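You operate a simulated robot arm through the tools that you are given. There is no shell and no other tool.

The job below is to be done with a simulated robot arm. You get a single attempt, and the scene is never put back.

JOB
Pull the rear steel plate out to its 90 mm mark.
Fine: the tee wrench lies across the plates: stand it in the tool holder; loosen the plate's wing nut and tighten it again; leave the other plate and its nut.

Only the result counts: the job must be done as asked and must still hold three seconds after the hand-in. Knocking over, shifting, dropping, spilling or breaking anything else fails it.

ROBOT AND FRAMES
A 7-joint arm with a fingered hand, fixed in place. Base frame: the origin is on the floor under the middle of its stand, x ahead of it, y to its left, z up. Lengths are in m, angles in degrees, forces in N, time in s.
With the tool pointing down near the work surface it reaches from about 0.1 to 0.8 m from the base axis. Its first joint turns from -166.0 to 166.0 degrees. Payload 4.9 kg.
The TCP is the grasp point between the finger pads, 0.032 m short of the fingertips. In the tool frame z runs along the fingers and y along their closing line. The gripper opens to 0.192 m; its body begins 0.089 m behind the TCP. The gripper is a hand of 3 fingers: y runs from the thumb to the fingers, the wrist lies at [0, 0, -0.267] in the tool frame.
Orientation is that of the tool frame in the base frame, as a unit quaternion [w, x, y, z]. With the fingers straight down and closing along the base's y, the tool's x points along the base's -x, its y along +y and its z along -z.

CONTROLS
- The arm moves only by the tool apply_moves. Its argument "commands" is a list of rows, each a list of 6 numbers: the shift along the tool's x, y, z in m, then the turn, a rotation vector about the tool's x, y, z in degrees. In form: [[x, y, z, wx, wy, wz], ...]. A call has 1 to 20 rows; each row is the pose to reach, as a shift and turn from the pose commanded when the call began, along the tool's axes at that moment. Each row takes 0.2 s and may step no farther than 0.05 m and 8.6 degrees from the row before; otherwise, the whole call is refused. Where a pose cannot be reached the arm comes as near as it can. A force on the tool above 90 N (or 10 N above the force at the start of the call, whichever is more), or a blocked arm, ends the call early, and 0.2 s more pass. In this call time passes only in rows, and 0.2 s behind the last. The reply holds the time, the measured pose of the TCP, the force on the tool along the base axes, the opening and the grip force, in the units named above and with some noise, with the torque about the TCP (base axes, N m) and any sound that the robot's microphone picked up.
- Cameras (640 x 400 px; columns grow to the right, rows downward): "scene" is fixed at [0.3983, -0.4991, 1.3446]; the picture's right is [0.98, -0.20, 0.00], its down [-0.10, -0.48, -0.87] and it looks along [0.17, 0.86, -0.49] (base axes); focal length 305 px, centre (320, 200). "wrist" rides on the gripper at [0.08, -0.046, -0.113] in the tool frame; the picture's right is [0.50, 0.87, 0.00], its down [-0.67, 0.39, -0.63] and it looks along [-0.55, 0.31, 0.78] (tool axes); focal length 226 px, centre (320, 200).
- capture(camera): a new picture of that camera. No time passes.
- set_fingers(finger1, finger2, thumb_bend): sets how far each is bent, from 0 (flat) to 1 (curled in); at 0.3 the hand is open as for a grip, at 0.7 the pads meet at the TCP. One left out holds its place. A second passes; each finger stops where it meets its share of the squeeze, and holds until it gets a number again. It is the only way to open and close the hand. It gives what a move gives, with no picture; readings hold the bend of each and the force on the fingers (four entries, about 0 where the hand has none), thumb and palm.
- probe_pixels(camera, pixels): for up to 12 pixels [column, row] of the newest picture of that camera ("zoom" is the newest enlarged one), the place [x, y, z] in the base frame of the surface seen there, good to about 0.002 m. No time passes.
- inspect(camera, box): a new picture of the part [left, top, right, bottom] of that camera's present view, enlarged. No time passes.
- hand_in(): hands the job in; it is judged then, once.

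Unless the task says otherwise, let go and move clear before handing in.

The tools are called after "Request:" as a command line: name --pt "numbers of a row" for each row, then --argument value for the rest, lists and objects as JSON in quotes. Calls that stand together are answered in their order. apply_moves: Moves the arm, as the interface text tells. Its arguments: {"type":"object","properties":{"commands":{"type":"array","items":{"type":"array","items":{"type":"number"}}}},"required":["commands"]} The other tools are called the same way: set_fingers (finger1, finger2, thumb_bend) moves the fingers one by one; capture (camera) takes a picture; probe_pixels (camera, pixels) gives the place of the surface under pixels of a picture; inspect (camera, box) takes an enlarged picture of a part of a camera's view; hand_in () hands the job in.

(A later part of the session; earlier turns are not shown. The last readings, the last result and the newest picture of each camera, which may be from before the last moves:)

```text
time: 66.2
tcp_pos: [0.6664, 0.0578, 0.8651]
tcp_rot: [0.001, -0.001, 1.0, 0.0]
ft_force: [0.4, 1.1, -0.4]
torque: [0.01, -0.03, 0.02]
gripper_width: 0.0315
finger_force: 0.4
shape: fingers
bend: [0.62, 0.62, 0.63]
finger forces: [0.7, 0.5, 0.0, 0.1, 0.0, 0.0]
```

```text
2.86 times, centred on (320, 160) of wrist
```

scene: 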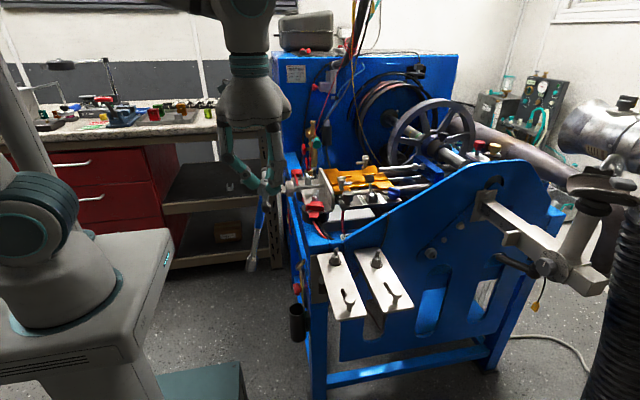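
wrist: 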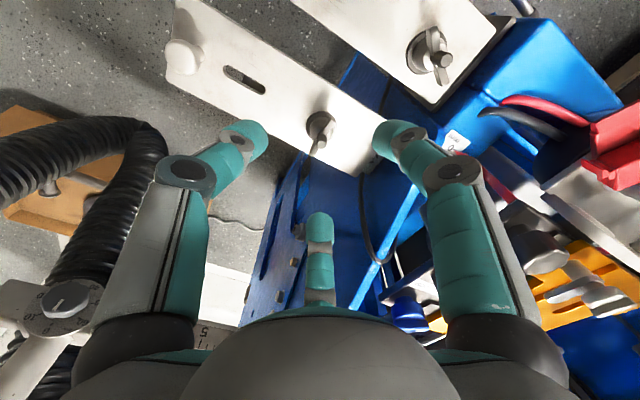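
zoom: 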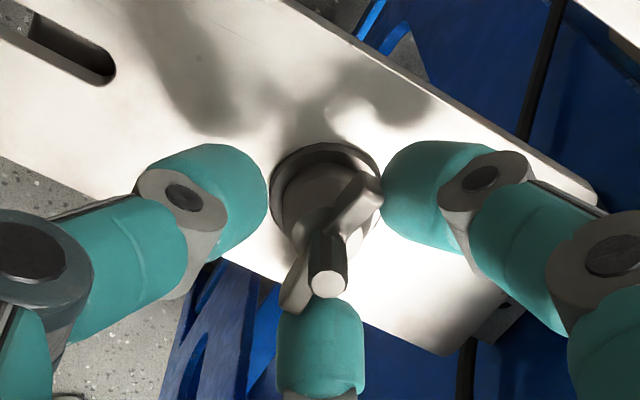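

Fingers just touch the wings (0.7/0.5 N). I'll close fully for a firm grip.

Request:
set_fingers --finger1 0.85 --finger2 0.85 --thumb_bend 0.9

Request:
inspect --camera "wrist" --box '[230, 90, 430, 230]'

Request:
inspect --camera "scene" --box '[330, 210, 430, 320]'

```text
time: 67.2
tcp_pos: [0.6648, 0.0586, 0.8633]
tcp_rot: [-0.001, -0.001, 1.0, 0.0]
ft_force: [2.7, -2.1, -14.9]
torque: [-0.1, -0.05, -0.01]
gripper_width: 0.0074
finger_force: 22.5
shape: fingers
bend: [0.67, 0.67, 0.72]
finger forces: [10.9, 11.0, 0.0, 0.1, 22.2, 0.0]
```

```text
2.86 times, centred on (330, 160) of wrist
```

zoom: 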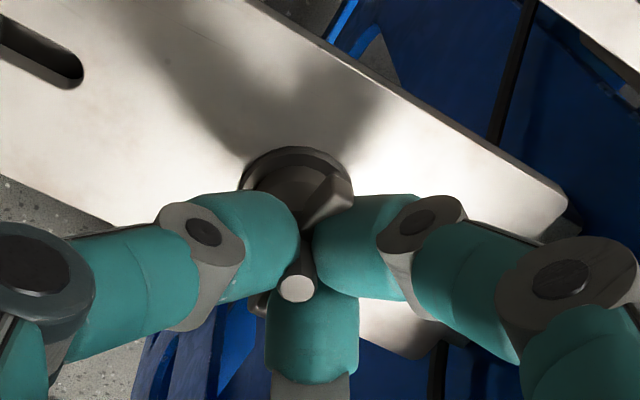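

```text
3.64 times, centred on (380, 265) of scene
```

zoom: 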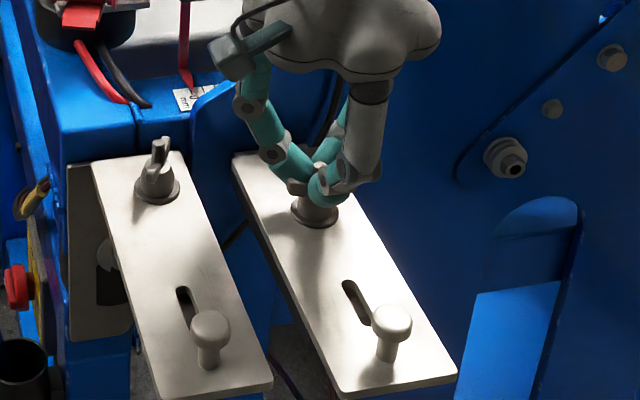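

The nut is gripped. I'll pull the plate outward (−y) by 20 mm and check.

Request:
apply_moves --pt "0 -0.005 0 0 0 0" --pt "0 -0.01 0 0 0 0" --pt "0 -0.015 0 0 0 0" --pt "0 -0.02 0 0 0 0"

Request:
inspect --camera "scene" --box '[330, 210, 430, 320]'

Request:
inspect --camera "wrist" --box '[330, 110, 530, 250]'

```text
time: 68.2
tcp_pos: [0.6659, 0.0367, 0.8623]
tcp_rot: [0.0, -0.001, 1.0, 0.0]
ft_force: [-1.1, 0.8, -13.3]
torque: [0.06, -0.01, 0.01]
gripper_width: 0.0067
finger_force: 21.2
shape: fingers
bend: [0.67, 0.67, 0.72]
finger forces: [11.3, 11.4, 0.1, 0.1, 20.5, 0.0]
```

```text
3.64 times, centred on (380, 265) of scene
```

zoom: 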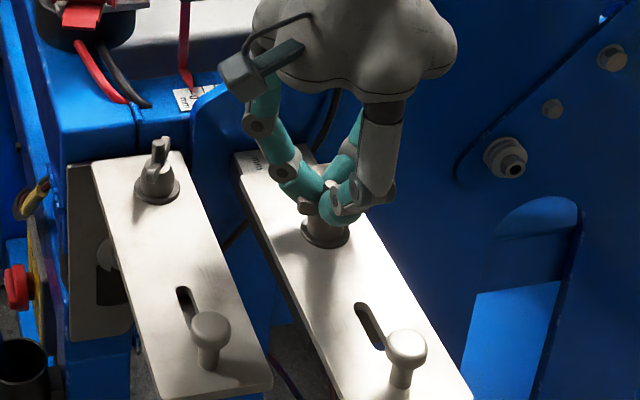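

```text
2.86 times, centred on (430, 180) of wrist
```

zoom: 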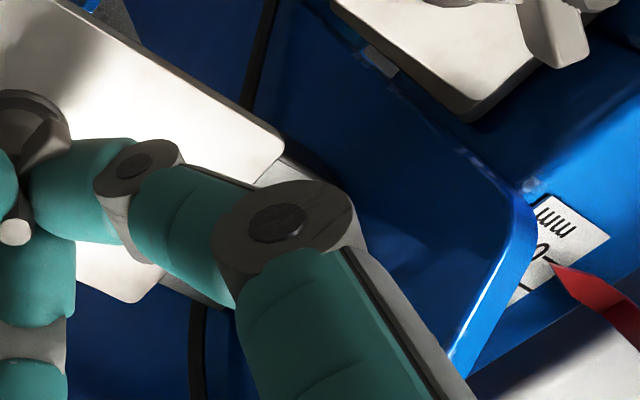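

The plate slides easily with almost no force, and a printed scale appears behind it at scene zoom (255,160). I'll enlarge that.

Request:
inspect --camera "scene" --box '[350, 242, 385, 270]'

```text
14.29 times, centred on (368, 256) of scene
```

zoom: 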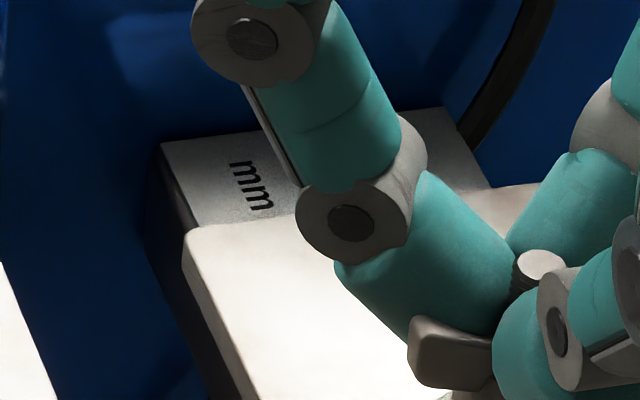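

The strip reads "mm" so far, running along the plate's travel. I'll pull another 45 mm.

Request:
apply_moves --pt "0 -0.007 0 0 0 0" --pt "0 -0.014 0 0 0 0" --pt "0 -0.021 0 0 0 0" --pt "0 -0.028 0 0 0 0" --pt "0 -0.035 0 0 0 0" --pt "0 -0.041 0 0 0 0" --pt "0 -0.045 0 0 0 0"

Request:
inspect --camera "scene" --box '[330, 210, 430, 340]'

Request:
inspect --camera "scene" --box '[350, 240, 400, 280]'

Request:
capture --camera "wrist"

```text
time: 69.8
tcp_pos: [0.6666, -0.0086, 0.8631]
tcp_rot: [0.0, -0.001, 1.0, -0.001]
ft_force: [-2.9, 0.8, -13.8]
torque: [0.04, 0.11, 0.06]
gripper_width: 0.007
finger_force: 22.2
shape: fingers
bend: [0.67, 0.67, 0.72]
finger forces: [11.8, 11.7, 0.0, 0.1, 19.7, 0.1]
```

```text
3.08 times, centred on (380, 275) of scene
```

zoom: 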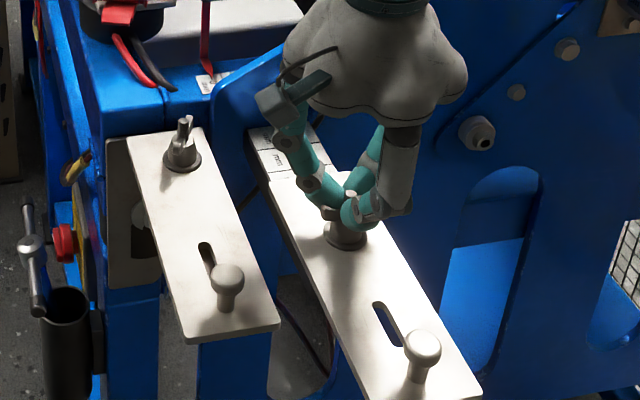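

```text
10.00 times, centred on (375, 260) of scene
```

zoom: 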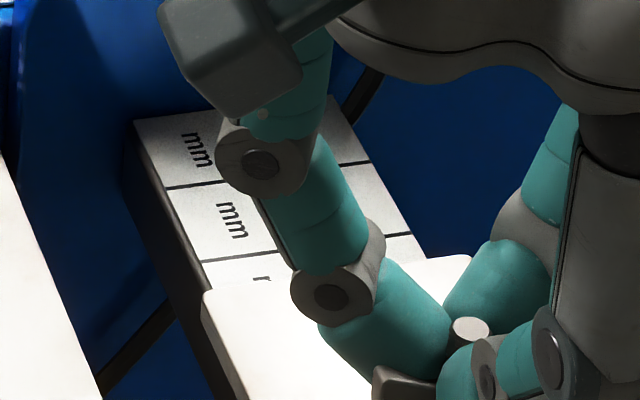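

```text
taken
```

wrist: 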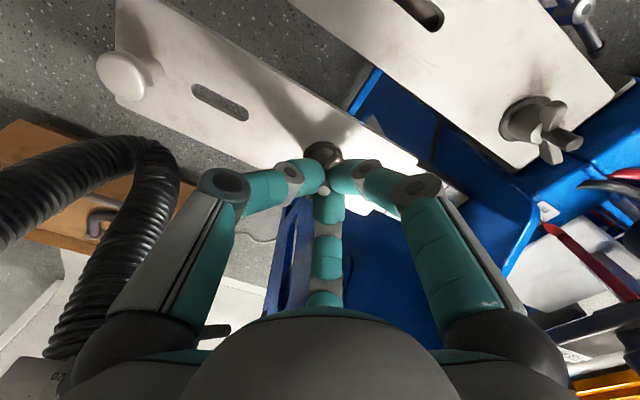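

Each division carries a line and a label ("mm" below a number hidden by my finger). I need the numbers, so I'll open the hand gently and evenly, lift off, and read the strip.

Request:
set_fingers --finger1 0.65 --finger2 0.65 --thumb_bend 0.68

Request:
set_fingers --finger1 0.58 --finger2 0.58 --thumb_bend 0.58

Request:
apply_moves --pt "0 0 -0.01 0 0 0" --pt "0 0 -0.03 0 0 0" --pt "0 0 -0.05 0 0 0" --pt "0 0 -0.08 0 0 0" --pt "0 -0.03 -0.1 0 0 0" --pt "0 -0.07 -0.1 0 0 0" --pt "0 -0.11 -0.1 0 0 0"

Request:
inspect --camera "scene" --box '[330, 210, 450, 340]'

Request:
capture --camera "wrist"

```text
time: 70.8
tcp_pos: [0.6658, -0.0065, 0.8641]
tcp_rot: [0.0, -0.001, 1.0, -0.001]
ft_force: [0.3, 1.3, 1.8]
torque: [0.06, -0.04, -0.02]
gripper_width: 0.0163
finger_force: 0.7
shape: fingers
bend: [0.65, 0.65, 0.68]
finger forces: [1.0, 0.9, 0.1, 0.0, 0.5, 0.0]
```

```text
time: 71.8
tcp_pos: [0.6652, -0.0082, 0.8633]
tcp_rot: [0.001, -0.001, 1.0, 0.0]
ft_force: [-0.7, -0.7, 0.3]
torque: [-0.01, 0.0, 0.0]
gripper_width: 0.0541
finger_force: 0.0
shape: fingers
bend: [0.57, 0.57, 0.57]
finger forces: [0.0, 0.0, 0.1, 0.1, 0.0, 0.0]
```

```text
time: 73.4
tcp_pos: [0.6648, -0.1186, 0.9638]
tcp_rot: [0.001, -0.002, 1.0, 0.0]
ft_force: [-0.1, -0.2, -1.2]
torque: [0.0, 0.06, 0.01]
gripper_width: 0.0541
finger_force: 0.0
shape: fingers
bend: [0.57, 0.57, 0.57]
finger forces: [0.0, 0.0, 0.0, 0.1, 0.1, 0.1]
```

```text
3.08 times, centred on (390, 275) of scene
```

zoom: 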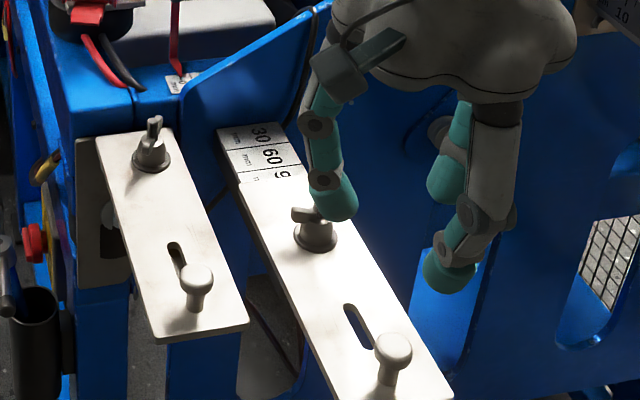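

```text
taken
```

wrist: 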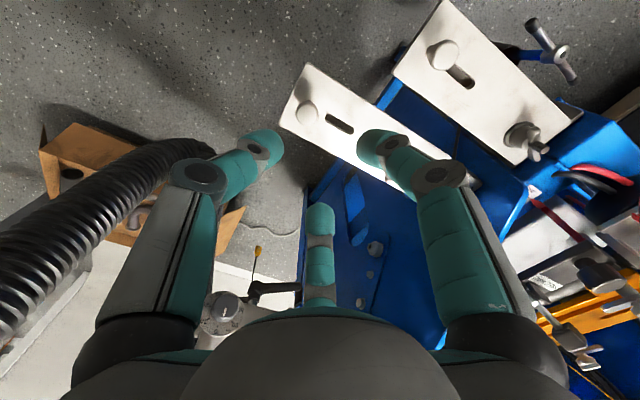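

The strip now shows "30", "60" and the start of "9…" at scene zoom (265,150). I'll enlarge it.

Request:
inspect --camera "scene" --box '[355, 242, 395, 282]'

Request:
probe_pixels --camera "zoom" --pixels '[[150, 40], [330, 20], [180, 130], [380, 100], [215, 190], [400, 165], [230, 210], [300, 200], [390, 185], [250, 60], [290, 110], [330, 150]]'

```text
10.00 times, centred on (375, 262) of scene
```

zoom: 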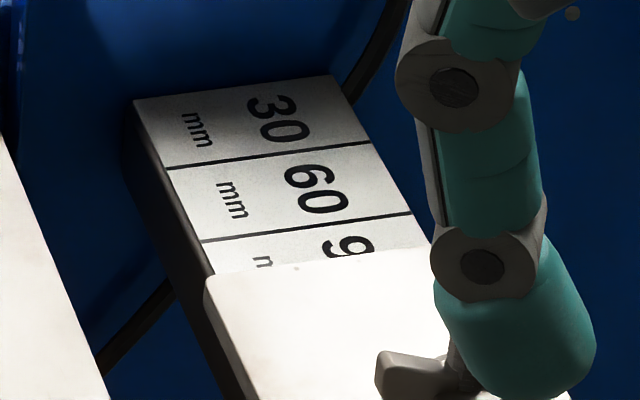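

```text
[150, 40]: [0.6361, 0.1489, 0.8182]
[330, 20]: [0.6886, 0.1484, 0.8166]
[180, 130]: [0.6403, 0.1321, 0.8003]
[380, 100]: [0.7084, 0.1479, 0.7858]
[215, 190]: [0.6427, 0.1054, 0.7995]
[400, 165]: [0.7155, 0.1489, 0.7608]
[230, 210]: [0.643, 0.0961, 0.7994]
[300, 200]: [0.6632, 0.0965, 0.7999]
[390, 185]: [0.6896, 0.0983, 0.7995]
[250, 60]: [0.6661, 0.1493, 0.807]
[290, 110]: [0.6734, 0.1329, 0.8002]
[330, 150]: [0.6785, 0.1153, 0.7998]
```

The strip reads 30, 60, 90 mm with lines 30 mm apart, each label just behind its own line; the plate's rear edge must sit at the line after "90". I'll bring the wrist camera round to look at it squarely for a precise reading.

Request:
apply_moves --pt "0 0.008 0 0 0 -7.5" --pt "0 0.018 0 0 0 -15" --pt "0 0.028 0 0 0 -22.5" --pt "0 0.038 0 0 0 -30" --pt "0 0.048 0 0 0 -37.5" --pt "0 0.056 0 0 0 -45" --pt "0 0.064 0 0 0 -52.5" --pt "0 0.07 0 0 0 -60"

Request:
capture --camera "wrist"

Request:
inspect --camera "wrist" --box '[270, 140, 370, 240]'

```text
time: 75.2
tcp_pos: [0.6665, -0.0471, 0.9634]
tcp_rot: [0.001, -0.502, 0.865, 0.001]
ft_force: [0.2, -0.7, -0.3]
torque: [-0.02, 0.0, 0.0]
gripper_width: 0.0541
finger_force: 0.0
shape: fingers
bend: [0.57, 0.57, 0.57]
finger forces: [0.0, 0.0, 0.0, 0.0, 0.0, 0.1]
```

```text
taken
```

wrist: 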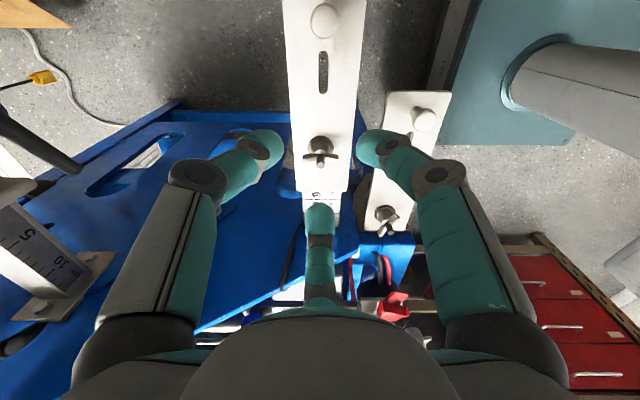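

```text
4.00 times, centred on (320, 190) of wrist
```

zoom: 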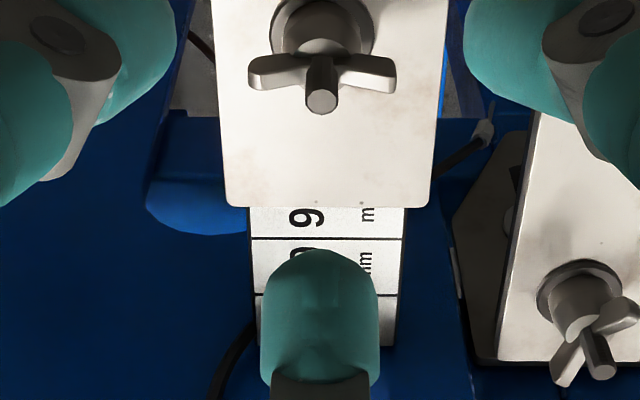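

Lines for 60 and 30 and the plate's rear edge (zoom row 206) are visible. I'll probe them for exact positions.

Request:
probe_pixels --camera "zoom" --pixels '[[390, 239], [390, 295], [390, 340], [255, 240], [300, 203], [400, 203], [300, 209], [385, 209], [320, 98], [260, 65], [385, 70], [240, 200]]'

Request:
inspect --camera "wrist" --box '[300, 182, 345, 206]'

```text
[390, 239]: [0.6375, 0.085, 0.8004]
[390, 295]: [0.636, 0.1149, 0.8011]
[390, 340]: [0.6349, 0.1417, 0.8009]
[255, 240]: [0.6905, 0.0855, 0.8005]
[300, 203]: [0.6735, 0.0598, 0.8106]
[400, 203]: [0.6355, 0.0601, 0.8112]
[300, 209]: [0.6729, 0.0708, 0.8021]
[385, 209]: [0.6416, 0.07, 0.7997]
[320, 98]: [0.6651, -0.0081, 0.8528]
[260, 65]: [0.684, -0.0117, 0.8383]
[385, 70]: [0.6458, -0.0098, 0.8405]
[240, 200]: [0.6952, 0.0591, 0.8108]
```

```text
14.22 times, centred on (322, 194) of wrist
```

zoom: 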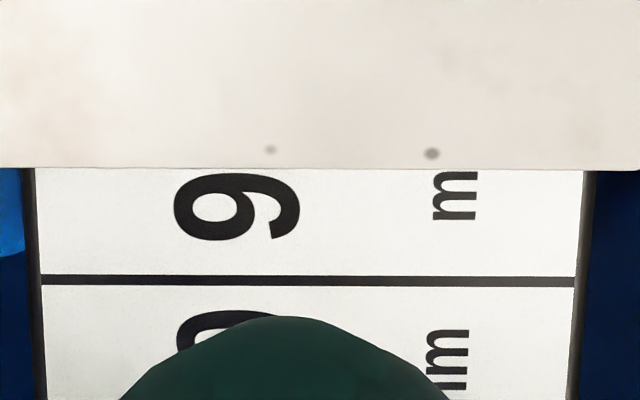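

The rear edge is at y≈0.061 and the 90 mm line at 0.0852−0.030≈0.055, so 6 mm remain; the nut must end at y≈−0.0145, exactly 90 mm from where it began. I'll return over the nut at yaw 0.

Request:
apply_moves --pt "-0.0043 0.0025 0 0 0 7.5" --pt "-0.0086 0.005 0 0 0 15" --pt "-0.0128 0.0074 0 0 0 22.5" --pt "-0.0171 0.01 0 0 0 30" --pt "-0.0214 0.0123 0 0 0 37.5" --pt "-0.0257 0.0148 0 0 0 45" --pt "-0.03 0.0173 0.01 0 0 52.5" --pt "-0.0342 0.0198 0.03 0 0 60"

Request:
set_fingers --finger1 0.54 --finger2 0.54 --thumb_bend 0.54

Request:
capture --camera "wrist"

Request:
inspect --camera "wrist" --box '[260, 90, 380, 190]'

```text
time: 77.0
tcp_pos: [0.6658, -0.0083, 0.9338]
tcp_rot: [0.001, 0.001, 1.0, 0.0]
ft_force: [-0.3, -0.1, 0.6]
torque: [0.03, 0.01, -0.01]
gripper_width: 0.0541
finger_force: 0.1
shape: fingers
bend: [0.57, 0.57, 0.57]
finger forces: [0.0, 0.1, 0.1, 0.0, 0.0, 0.1]
```

```text
time: 78.0
tcp_pos: [0.6658, -0.0088, 0.9341]
tcp_rot: [0.001, -0.001, 1.0, 0.0]
ft_force: [0.0, 0.2, -0.6]
torque: [-0.03, -0.03, -0.04]
gripper_width: 0.0664
finger_force: 0.1
shape: fingers
bend: [0.54, 0.54, 0.54]
finger forces: [0.1, 0.0, 0.0, 0.1, 0.0, 0.0]
```

```text
taken
```

wrist: 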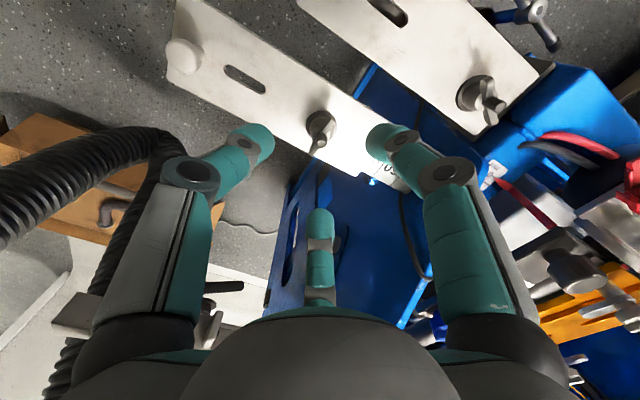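

```text
4.00 times, centred on (320, 140) of wrist
```

zoom: 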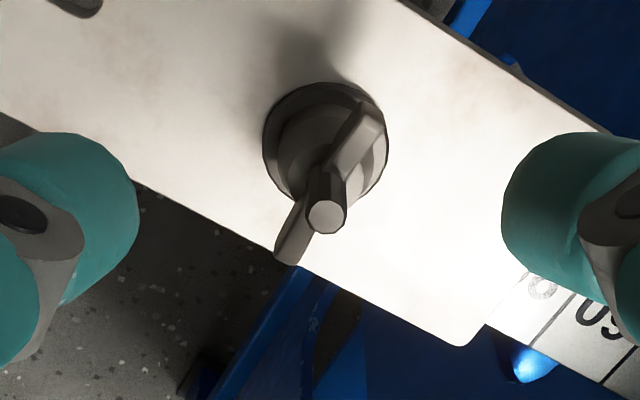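

The nut sits at the same picture place as in the earlier good grip. I'll descend and close on it.

Request:
apply_moves --pt "0 0 0.02 0 0 0" --pt "0 0 0.04 0 0 0" --pt "0 0 0.056 0 0 0" --pt "0 0 0.07 0 0 0"

Request:
set_fingers --finger1 0.64 --finger2 0.64 --thumb_bend 0.66

Request:
set_fingers --finger1 0.85 --finger2 0.85 --thumb_bend 0.9

Request:
inspect --camera "wrist" --box '[230, 90, 430, 230]'

```text
time: 79.0
tcp_pos: [0.6659, -0.0076, 0.864]
tcp_rot: [0.001, -0.001, 1.0, 0.0]
ft_force: [-0.5, 0.6, -0.5]
torque: [-0.01, -0.01, 0.01]
gripper_width: 0.0667
finger_force: 0.1
shape: fingers
bend: [0.54, 0.54, 0.54]
finger forces: [0.1, 0.1, 0.0, 0.1, 0.1, 0.0]
```

```text
time: 80.0
tcp_pos: [0.6664, -0.0082, 0.8641]
tcp_rot: [0.0, -0.001, 1.0, 0.0]
ft_force: [0.0, 1.8, -1.1]
torque: [0.02, 0.0, 0.02]
gripper_width: 0.0235
finger_force: 0.4
shape: fingers
bend: [0.63, 0.63, 0.66]
finger forces: [0.6, 0.7, 0.0, 0.0, 0.0, 0.1]
```

```text
time: 81.0
tcp_pos: [0.6651, -0.0067, 0.8622]
tcp_rot: [-0.001, -0.001, 1.0, 0.0]
ft_force: [2.1, -1.9, -15.6]
torque: [-0.09, -0.05, 0.0]
gripper_width: 0.0074
finger_force: 21.6
shape: fingers
bend: [0.67, 0.67, 0.72]
finger forces: [10.5, 10.6, 0.0, 0.1, 22.3, 0.0]
```

```text
2.86 times, centred on (330, 160) of wrist
```

zoom: 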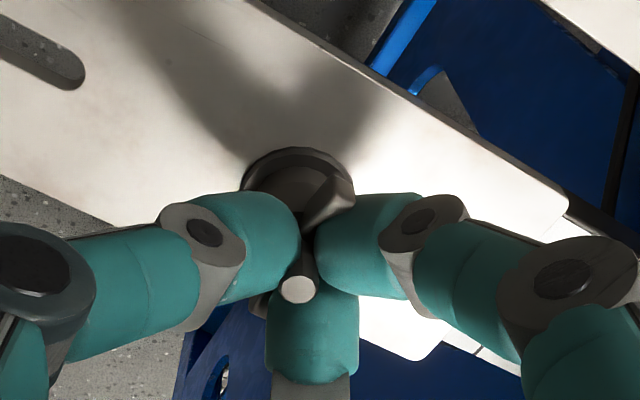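

The grip is the same as before. I'll measure where the plate is now relative to the lines from the scene camera.

Request:
inspect --camera "scene" --box '[355, 242, 395, 282]'

Request:
probe_pixels --camera "zoom" --pixels '[[185, 165], [220, 238], [225, 280], [240, 285], [225, 270], [215, 262], [240, 278], [260, 275], [170, 166], [208, 239], [230, 290], [250, 300]]'

```text
10.00 times, centred on (375, 262) of scene
```

zoom: 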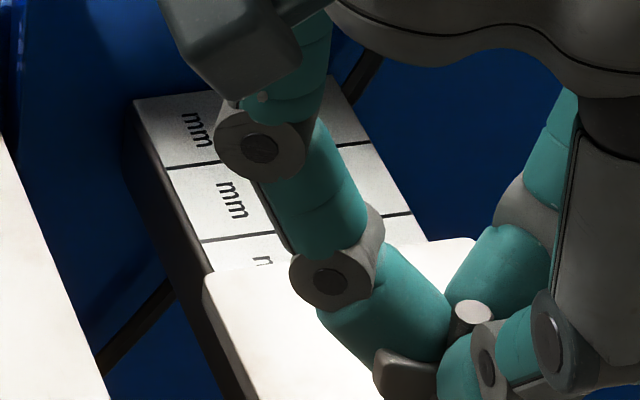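

```text
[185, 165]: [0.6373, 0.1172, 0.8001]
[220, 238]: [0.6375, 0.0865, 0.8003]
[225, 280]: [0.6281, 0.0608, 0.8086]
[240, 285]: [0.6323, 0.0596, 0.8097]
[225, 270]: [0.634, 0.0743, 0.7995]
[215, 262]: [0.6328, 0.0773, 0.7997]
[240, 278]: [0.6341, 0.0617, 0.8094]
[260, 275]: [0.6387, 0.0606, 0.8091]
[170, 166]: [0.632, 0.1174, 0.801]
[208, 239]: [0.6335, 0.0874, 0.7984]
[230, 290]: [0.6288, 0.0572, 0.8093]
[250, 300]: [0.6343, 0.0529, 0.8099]
```

The edge is still about 24 mm past the 60 line, so I pull 6 mm more and measure again at higher zoom.

Request:
apply_moves --pt "0 -0.003 0 0 0 0" --pt "0 -0.006 0 0 0 0"

Request:
inspect --camera "scene" --box '[358, 260, 378, 276]'

Request:
probe_pixels --camera "zoom" --pixels '[[180, 130], [180, 150], [180, 200], [220, 230], [220, 250], [220, 260], [220, 270], [220, 280], [220, 290], [220, 300], [250, 280], [250, 300]]'

```text
time: 81.6
tcp_pos: [0.6656, -0.014, 0.8631]
tcp_rot: [-0.001, -0.001, 1.0, -0.001]
ft_force: [-0.3, 2.3, -17.3]
torque: [0.1, -0.03, 0.01]
gripper_width: 0.0073
finger_force: 20.7
shape: fingers
bend: [0.67, 0.67, 0.72]
finger forces: [11.1, 11.1, 0.0, 0.1, 19.3, 0.0]
```

```text
16.00 times, centred on (368, 268) of scene
```

zoom: 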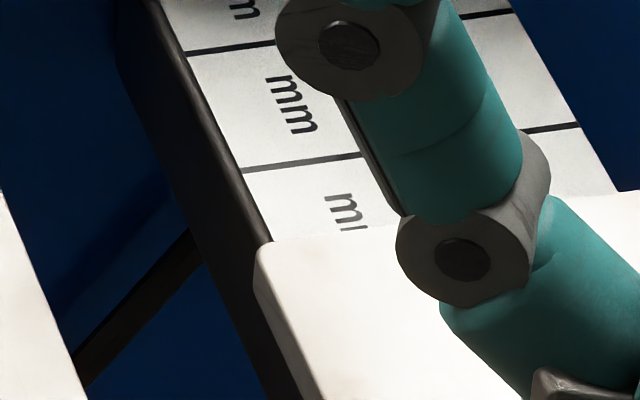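

```text
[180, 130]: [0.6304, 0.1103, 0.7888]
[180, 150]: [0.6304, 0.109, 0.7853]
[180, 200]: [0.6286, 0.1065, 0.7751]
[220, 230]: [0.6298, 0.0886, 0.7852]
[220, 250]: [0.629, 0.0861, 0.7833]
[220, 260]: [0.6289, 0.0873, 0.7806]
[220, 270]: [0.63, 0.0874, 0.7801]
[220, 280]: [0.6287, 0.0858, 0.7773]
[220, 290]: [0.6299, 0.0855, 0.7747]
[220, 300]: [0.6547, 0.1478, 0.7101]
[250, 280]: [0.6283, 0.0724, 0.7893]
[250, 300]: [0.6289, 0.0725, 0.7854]
```

Request:
probe_pixels --camera "zoom" --pixels '[[230, 46], [300, 163], [330, 238], [330, 234], [330, 242], [330, 246], [300, 244], [300, 240], [300, 236], [360, 232], [360, 236], [570, 127]]'

```text
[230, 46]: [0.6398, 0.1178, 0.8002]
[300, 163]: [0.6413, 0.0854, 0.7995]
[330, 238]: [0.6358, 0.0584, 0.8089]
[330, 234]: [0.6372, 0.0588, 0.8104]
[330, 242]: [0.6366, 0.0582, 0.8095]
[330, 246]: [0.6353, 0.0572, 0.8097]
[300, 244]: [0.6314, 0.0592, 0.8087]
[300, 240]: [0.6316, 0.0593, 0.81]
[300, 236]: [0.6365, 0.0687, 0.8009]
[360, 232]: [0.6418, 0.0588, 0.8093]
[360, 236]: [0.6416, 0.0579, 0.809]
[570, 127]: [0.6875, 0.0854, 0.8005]
```

The scene view suggests the edge is 26–28 mm past the 60 line, so I want a second measurement from the wrist camera near the finger's edge.

Request:
inspect --camera "wrist" --box '[345, 185, 405, 235]'

Request:
inspect --camera "wrist" --box '[100, 20, 260, 140]'

```text
8.00 times, centred on (375, 210) of wrist
```

zoom: 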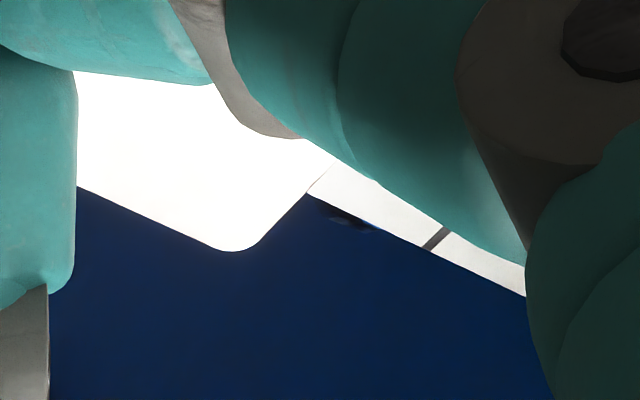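

```text
3.33 times, centred on (180, 80) of wrist
```

zoom: 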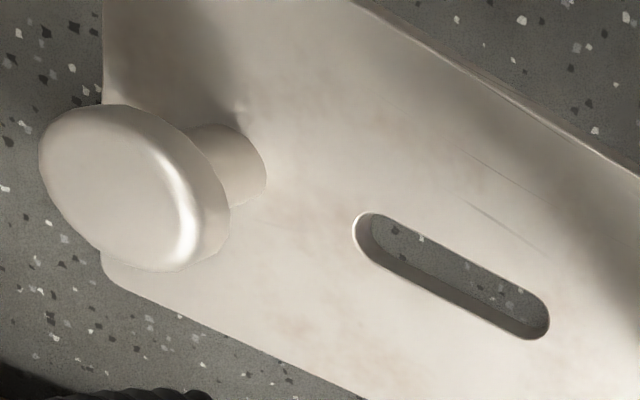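

Request:
inspect --camera "wrist" --box '[345, 185, 405, 235]'

Request:
probe_pixels --camera "zoom" --pixels '[[437, 237], [440, 233], [432, 243], [318, 170], [312, 180], [305, 180], [300, 188], [322, 172], [325, 180], [330, 165], [480, 260], [310, 170]]'

```text
8.00 times, centred on (375, 210) of wrist
```

zoom: 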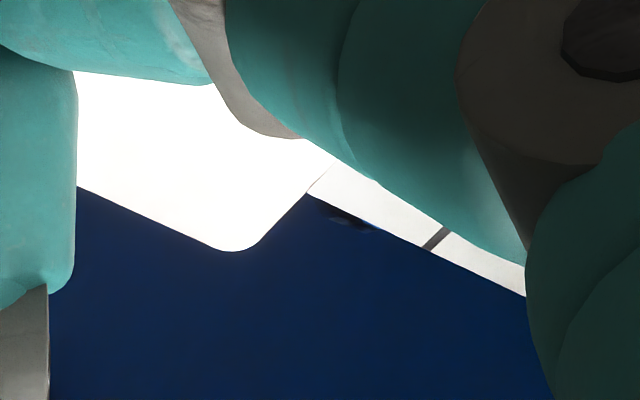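

```text
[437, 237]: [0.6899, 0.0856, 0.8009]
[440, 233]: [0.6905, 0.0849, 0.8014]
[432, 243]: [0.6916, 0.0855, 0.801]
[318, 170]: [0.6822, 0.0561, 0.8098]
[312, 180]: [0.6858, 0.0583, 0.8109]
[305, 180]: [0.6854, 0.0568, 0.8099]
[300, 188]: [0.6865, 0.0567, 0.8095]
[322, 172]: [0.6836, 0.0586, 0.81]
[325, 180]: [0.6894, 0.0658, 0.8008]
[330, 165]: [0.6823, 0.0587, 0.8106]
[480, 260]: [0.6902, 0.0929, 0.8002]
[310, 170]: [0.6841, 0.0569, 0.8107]
```

Both cameras put the edge ≈26.8 mm past the 60 line (edge y≈0.0586, line 0.0853); it needs 30 mm. I'll pull 3 mm more and re-measure.

Request:
apply_moves --pt "0 -0.0015 0 0 0 0" --pt "0 -0.003 0 0 0 0"

Request:
inspect --camera "wrist" --box '[345, 185, 405, 235]'

Request:
probe_pixels --camera "zoom" --pixels '[[440, 233], [450, 233], [455, 237], [460, 240], [310, 160], [315, 165], [318, 170], [322, 172], [312, 180], [305, 185], [326, 165], [330, 175]]'

```text
time: 82.2
tcp_pos: [0.6659, -0.0167, 0.8619]
tcp_rot: [0.0, -0.001, 1.0, 0.0]
ft_force: [0.9, 2.3, -19.0]
torque: [0.09, -0.05, 0.0]
gripper_width: 0.0069
finger_force: 20.5
shape: fingers
bend: [0.67, 0.67, 0.72]
finger forces: [11.0, 11.2, 0.0, 0.0, 18.8, 0.0]
```

```text
8.00 times, centred on (375, 210) of wrist
```

zoom: 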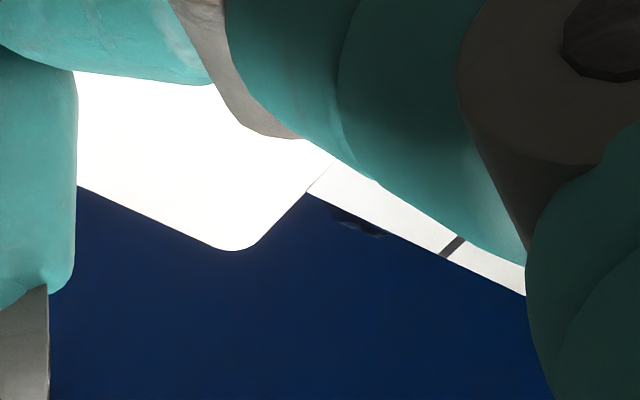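

```text
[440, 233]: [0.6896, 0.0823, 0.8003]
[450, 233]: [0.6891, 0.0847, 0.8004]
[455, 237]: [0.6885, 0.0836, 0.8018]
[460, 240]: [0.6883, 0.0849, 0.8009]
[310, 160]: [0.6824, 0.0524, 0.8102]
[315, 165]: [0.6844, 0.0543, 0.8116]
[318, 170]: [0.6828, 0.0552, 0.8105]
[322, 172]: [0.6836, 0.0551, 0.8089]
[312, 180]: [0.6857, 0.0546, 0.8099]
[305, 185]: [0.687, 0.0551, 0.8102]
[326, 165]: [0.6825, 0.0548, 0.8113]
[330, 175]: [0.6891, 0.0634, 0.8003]
```

Now the edge is ≈0.0555 and the 60 line ≈0.085, i.e. about 29.5 mm past it. A check from the scene camera:

Request:
inspect --camera "scene" --box '[358, 260, 378, 276]'

Request:
probe_pixels --camera "zoom" --pixels '[[230, 46], [300, 163], [280, 165], [320, 161], [330, 246], [330, 250], [330, 254], [300, 258], [300, 254], [300, 250], [360, 250], [360, 246]]'

```text
16.00 times, centred on (368, 268) of scene
```

zoom: 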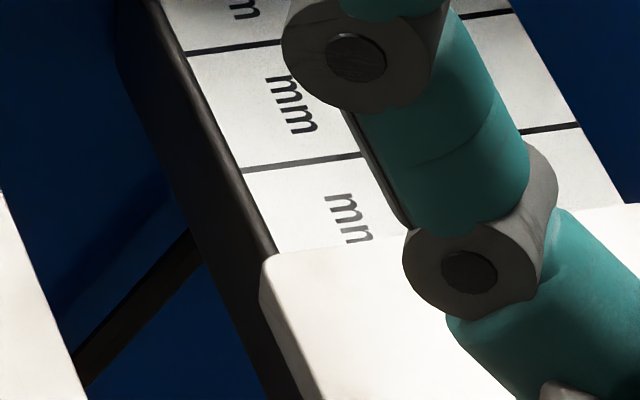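

```text
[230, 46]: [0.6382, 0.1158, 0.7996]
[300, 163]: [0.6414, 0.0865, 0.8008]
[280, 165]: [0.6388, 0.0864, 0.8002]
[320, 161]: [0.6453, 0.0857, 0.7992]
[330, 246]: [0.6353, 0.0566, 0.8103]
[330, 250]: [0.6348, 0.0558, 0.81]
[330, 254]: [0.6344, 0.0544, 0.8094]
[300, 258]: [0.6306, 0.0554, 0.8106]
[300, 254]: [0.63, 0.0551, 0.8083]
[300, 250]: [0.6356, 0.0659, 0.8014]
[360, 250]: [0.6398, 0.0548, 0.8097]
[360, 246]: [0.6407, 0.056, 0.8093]
```

Both cameras now agree on ≈29.8 mm past the 60 line, i.e. the 90 mm mark. The stud sits at the TCP in the grip, so I'll tighten by turning clockwise 40° and check for drift.

Request:
apply_moves --pt "0 0 0 0 0 8" --pt "0 0 0 0 0 16" --pt "0 0 0 0 0 24" --pt "0 0 0 0 0 32" --pt "0 0 0 0 0 40"

Request:
inspect --camera "wrist" --box '[230, 90, 430, 230]'

Request:
inspect --camera "scene" --box '[355, 242, 395, 282]'

```text
time: 83.4
tcp_pos: [0.6654, -0.0168, 0.862]
tcp_rot: [-0.002, 0.342, 0.94, -0.001]
ft_force: [-10.9, 1.1, -12.3]
torque: [0.11, 0.23, 0.07]
gripper_width: 0.0065
finger_force: 23.1
shape: fingers
bend: [0.67, 0.67, 0.72]
finger forces: [11.8, 10.3, 0.0, 0.0, 24.4, 0.0]
```

```text
2.86 times, centred on (330, 160) of wrist
```

zoom: 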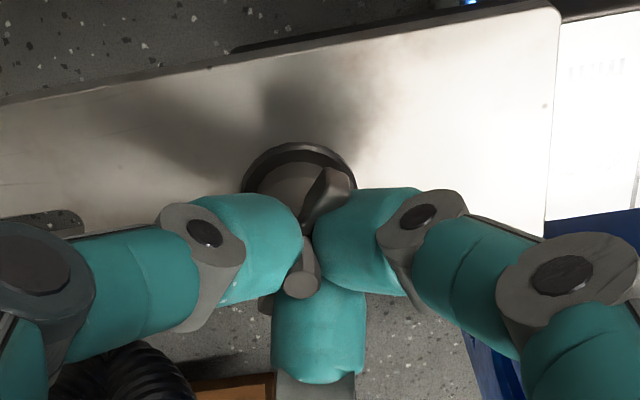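

```text
10.00 times, centred on (375, 262) of scene
```

zoom: 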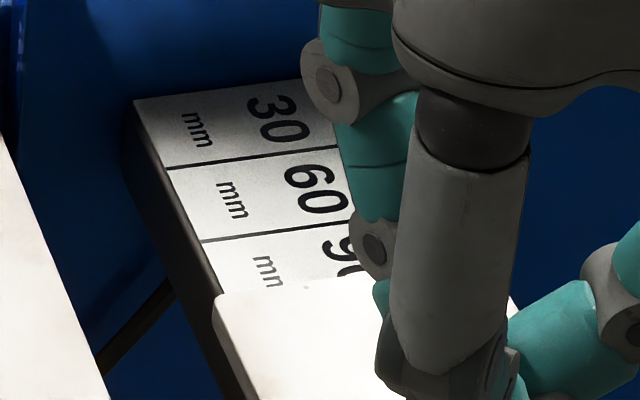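

The nut follows the hand. I'll continue clockwise another 40° and then check again.

Request:
apply_moves --pt "0 0 0 0 0 8" --pt "0 0 0 0 0 16" --pt "0 0 0 0 0 24" --pt "0 0 0 0 0 32" --pt "0 0 0 0 0 40"

Request:
inspect --camera "wrist" --box '[230, 90, 430, 230]'

Request:
inspect --camera "scene" --box '[355, 242, 395, 282]'

```text
time: 84.6
tcp_pos: [0.6652, -0.0169, 0.8639]
tcp_rot: [0.0, 0.643, 0.766, -0.001]
ft_force: [-16.4, 2.9, -10.2]
torque: [0.08, 0.3, 0.07]
gripper_width: 0.0055
finger_force: 25.0
shape: fingers
bend: [0.67, 0.71, 0.72]
finger forces: [9.4, 9.1, 0.0, 0.1, 32.4, 0.0]
```

```text
2.86 times, centred on (330, 160) of wrist
```

zoom: 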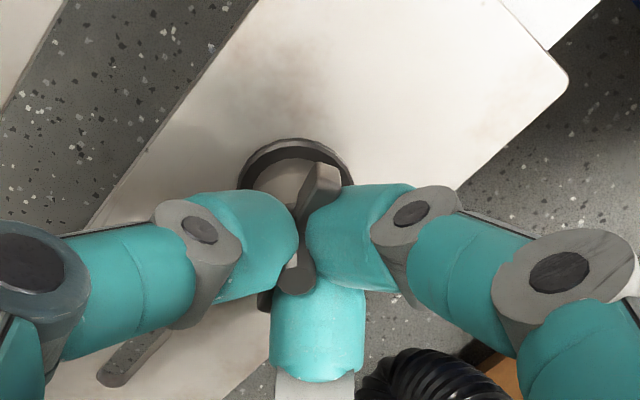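

```text
10.00 times, centred on (375, 262) of scene
```

zoom: 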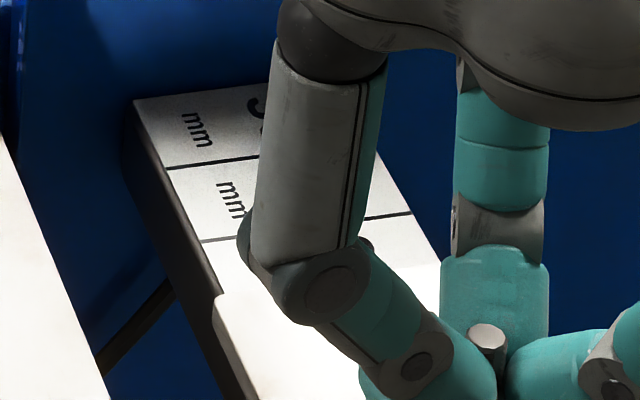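

Still turning, with the plate's edge unchanged in the scene view. I'll turn the remaining 40°.

Request:
apply_moves --pt "0 0 0 0 0 8" --pt "0 0 0 0 0 16" --pt "0 0 0 0 0 24" --pt "0 0 0 0 0 32" --pt "0 0 0 0 0 40"

Request:
inspect --camera "wrist" --box '[230, 90, 430, 230]'

Request:
capture --camera "wrist"

Request:
inspect --camera "wrist" --box '[280, 20, 360, 120]'

```text
time: 85.8
tcp_pos: [0.6656, -0.0157, 0.8629]
tcp_rot: [-0.001, 0.866, 0.5, 0.0]
ft_force: [-19.4, 4.0, -9.2]
torque: [0.09, 0.4, 0.03]
gripper_width: 0.0055
finger_force: 27.5
shape: fingers
bend: [0.71, 0.72, 0.67]
finger forces: [9.0, 9.0, 0.0, 0.0, 37.0, 0.0]
```

```text
2.86 times, centred on (330, 160) of wrist
```

zoom: 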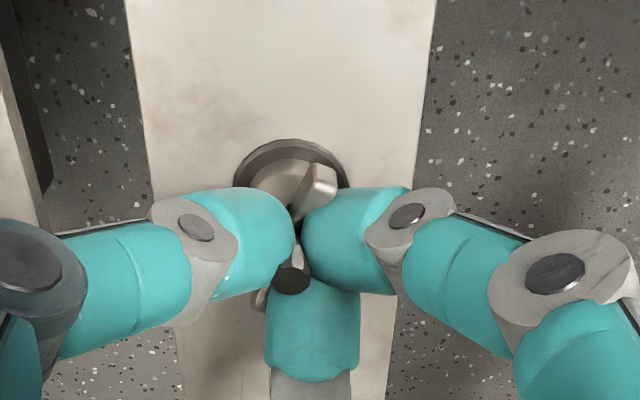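

```text
taken
```

wrist: 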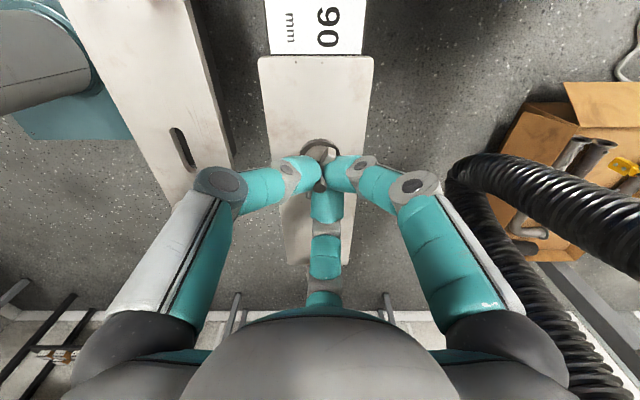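

```text
4.00 times, centred on (320, 70) of wrist
```

zoom: 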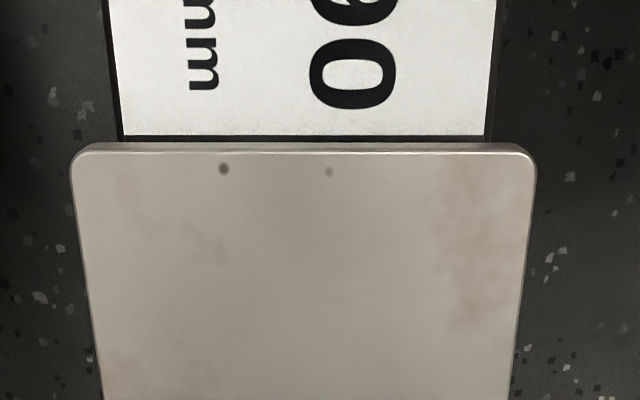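

The "90 mm" label is fully visible and its line lies right at the plate's rear edge. I'll enlarge that edge.

Request:
inspect --camera "wrist" --box '[300, 45, 340, 70]'

Request:
probe_pixels --camera "zoom" --pixels '[[320, 120], [320, 140], [320, 155], [320, 165], [320, 175], [320, 185], [320, 195], [320, 205], [320, 215], [320, 225], [320, 240], [320, 260]]'

```text
16.00 times, centred on (320, 58) of wrist
```

zoom: 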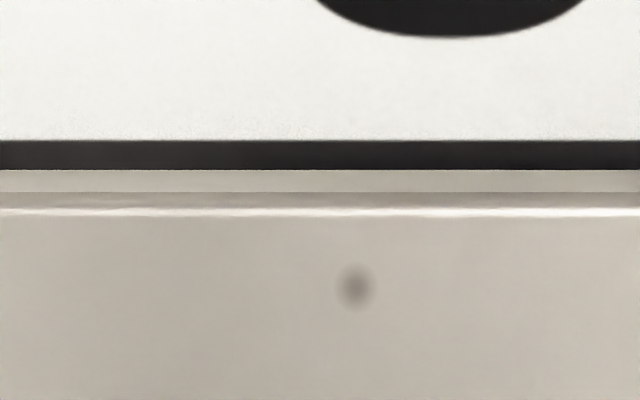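

```text
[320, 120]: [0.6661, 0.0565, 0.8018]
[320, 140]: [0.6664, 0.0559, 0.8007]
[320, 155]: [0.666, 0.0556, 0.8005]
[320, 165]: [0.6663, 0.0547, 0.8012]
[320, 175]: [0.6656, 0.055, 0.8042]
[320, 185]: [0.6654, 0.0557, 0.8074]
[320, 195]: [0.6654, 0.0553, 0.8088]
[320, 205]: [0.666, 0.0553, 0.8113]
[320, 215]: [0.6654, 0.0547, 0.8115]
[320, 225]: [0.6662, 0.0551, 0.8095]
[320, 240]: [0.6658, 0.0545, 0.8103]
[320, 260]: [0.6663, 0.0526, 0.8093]
```

The 90 mm line is half covered by the plate's rear face — the position is within about half a millimetre. Now I turn a bit farther clockwise to feel that the nut is tight.

Request:
apply_moves --pt "0 0 0 0 0 8" --pt "0 0 0 0 0 16"

Request:
inspect --camera "wrist" --box '[230, 90, 430, 230]'

Request:
inspect --camera "wrist" --box '[270, 20, 400, 100]'

```text
time: 86.4
tcp_pos: [0.665, -0.0157, 0.8641]
tcp_rot: [-0.001, 0.927, 0.374, 0.0]
ft_force: [-21.5, 4.2, -7.2]
torque: [0.16, 0.49, 0.21]
gripper_width: 0.005
finger_force: 30.1
shape: fingers
bend: [0.71, 0.72, 0.67]
finger forces: [9.6, 10.8, 0.1, 0.1, 41.3, 0.1]
```

```text
2.86 times, centred on (330, 160) of wrist
```

zoom: 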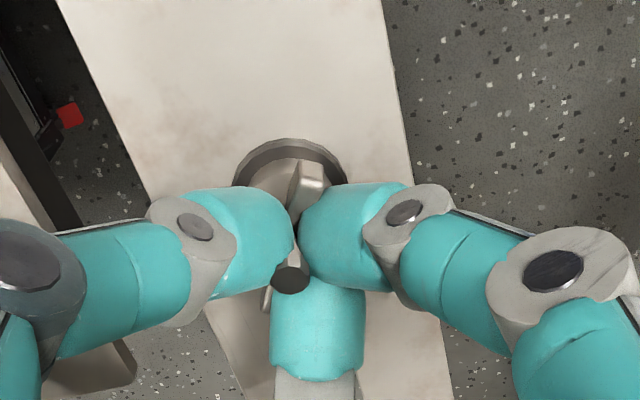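

```text
4.92 times, centred on (335, 60) of wrist
```

zoom: 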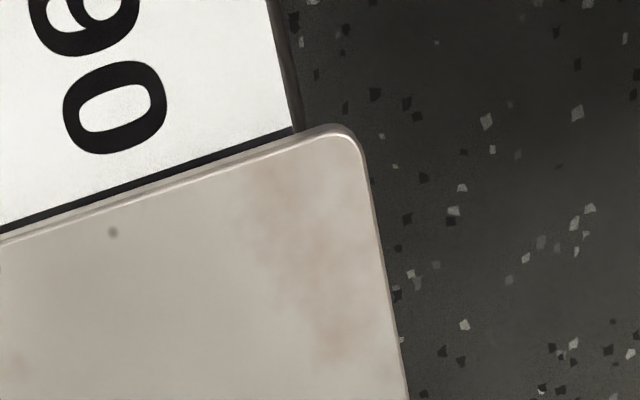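

The torque rose to +0.21 N·m and the wing lags behind the hand: the nut has met its tight end. I'll add another 8–16° to make sure it is firmly tightened.

Request:
apply_moves --pt "0 0 0 0 0 8" --pt "0 0 0 0 0 16"

Request:
inspect --camera "wrist" --box '[230, 90, 430, 230]'

Request:
inspect --camera "wrist" --box '[270, 20, 400, 100]'

```text
time: 87.0
tcp_pos: [0.663, -0.0175, 0.8634]
tcp_rot: [-0.002, 0.97, 0.241, -0.002]
ft_force: [-30.5, 4.4, -2.3]
torque: [0.17, 0.47, 0.39]
gripper_width: 0.0045
finger_force: 38.7
shape: fingers
bend: [0.71, 0.72, 0.66]
finger forces: [12.9, 11.5, 0.1, 0.0, 52.9, 0.1]
```

```text
2.86 times, centred on (330, 160) of wrist
```

zoom: 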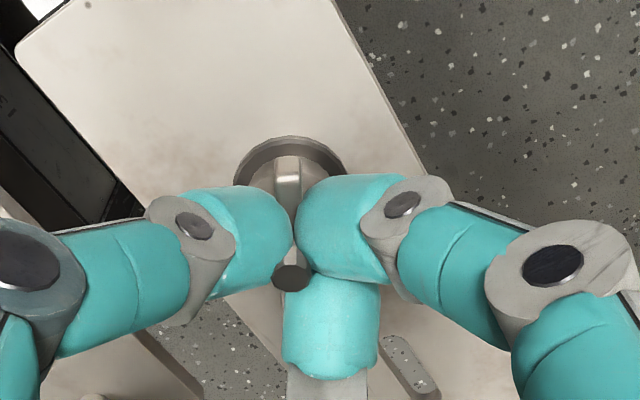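

```text
4.92 times, centred on (335, 60) of wrist
```

zoom: 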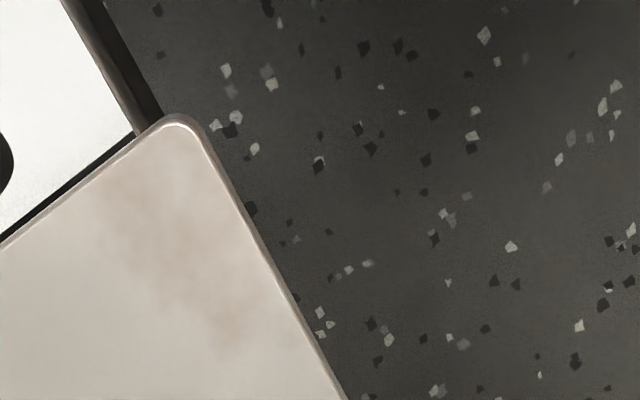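

The torque is now 0.39 N·m with the nut at its stop and the plate's edge still on the line. I'll open the hand evenly, then lift away.

Request:
set_fingers --finger1 0.67 --finger2 0.67 --thumb_bend 0.62

Request:
set_fingers --finger1 0.56 --finger2 0.56 --thumb_bend 0.54

Request:
apply_moves --pt "0 0 -0.01 0 0 0" --pt "0 0 -0.03 0 0 0" --pt "0 0 -0.05 0 0 0" --pt "0 0 -0.08 0 0 0" --pt "0 0 -0.11 0 0 0"

Request:
capture --camera "wrist"

Request:
inspect --camera "scene" --box '[330, 230, 430, 340]'

```text
time: 88.0
tcp_pos: [0.6672, -0.0175, 0.8653]
tcp_rot: [0.0, 0.97, 0.243, 0.002]
ft_force: [6.2, -4.0, 6.6]
torque: [-0.17, -0.05, 0.14]
gripper_width: 0.0238
finger_force: 3.6
shape: fingers
bend: [0.67, 0.68, 0.62]
finger forces: [0.0, 7.7, 0.0, 0.0, 0.1, 0.0]
```

```text
time: 89.0
tcp_pos: [0.6663, -0.0169, 0.8633]
tcp_rot: [0.0, 0.97, 0.242, 0.0]
ft_force: [0.6, -0.3, -0.6]
torque: [0.0, 0.02, 0.04]
gripper_width: 0.0624
finger_force: 0.0
shape: fingers
bend: [0.56, 0.56, 0.54]
finger forces: [0.0, 0.0, 0.0, 0.1, 0.0, 0.0]
```

```text
time: 90.2
tcp_pos: [0.6662, -0.0167, 0.9727]
tcp_rot: [0.0, 0.97, 0.242, 0.0]
ft_force: [0.7, 0.3, -1.2]
torque: [0.01, -0.02, -0.05]
gripper_width: 0.0623
finger_force: 0.0
shape: fingers
bend: [0.56, 0.56, 0.54]
finger forces: [0.0, 0.0, 0.1, 0.1, 0.0, 0.0]
```

```text
taken
```

wrist: 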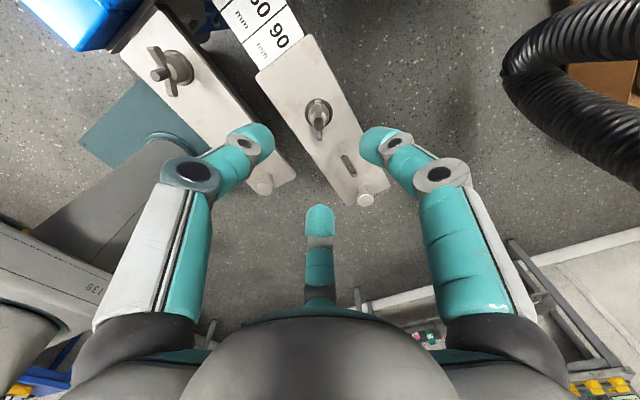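

```text
3.64 times, centred on (380, 285) of scene
```

zoom: 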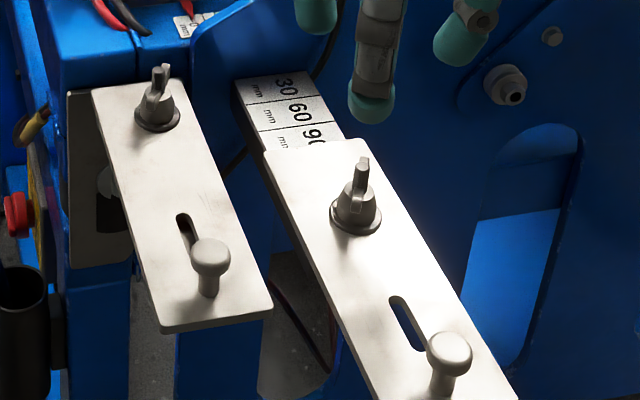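

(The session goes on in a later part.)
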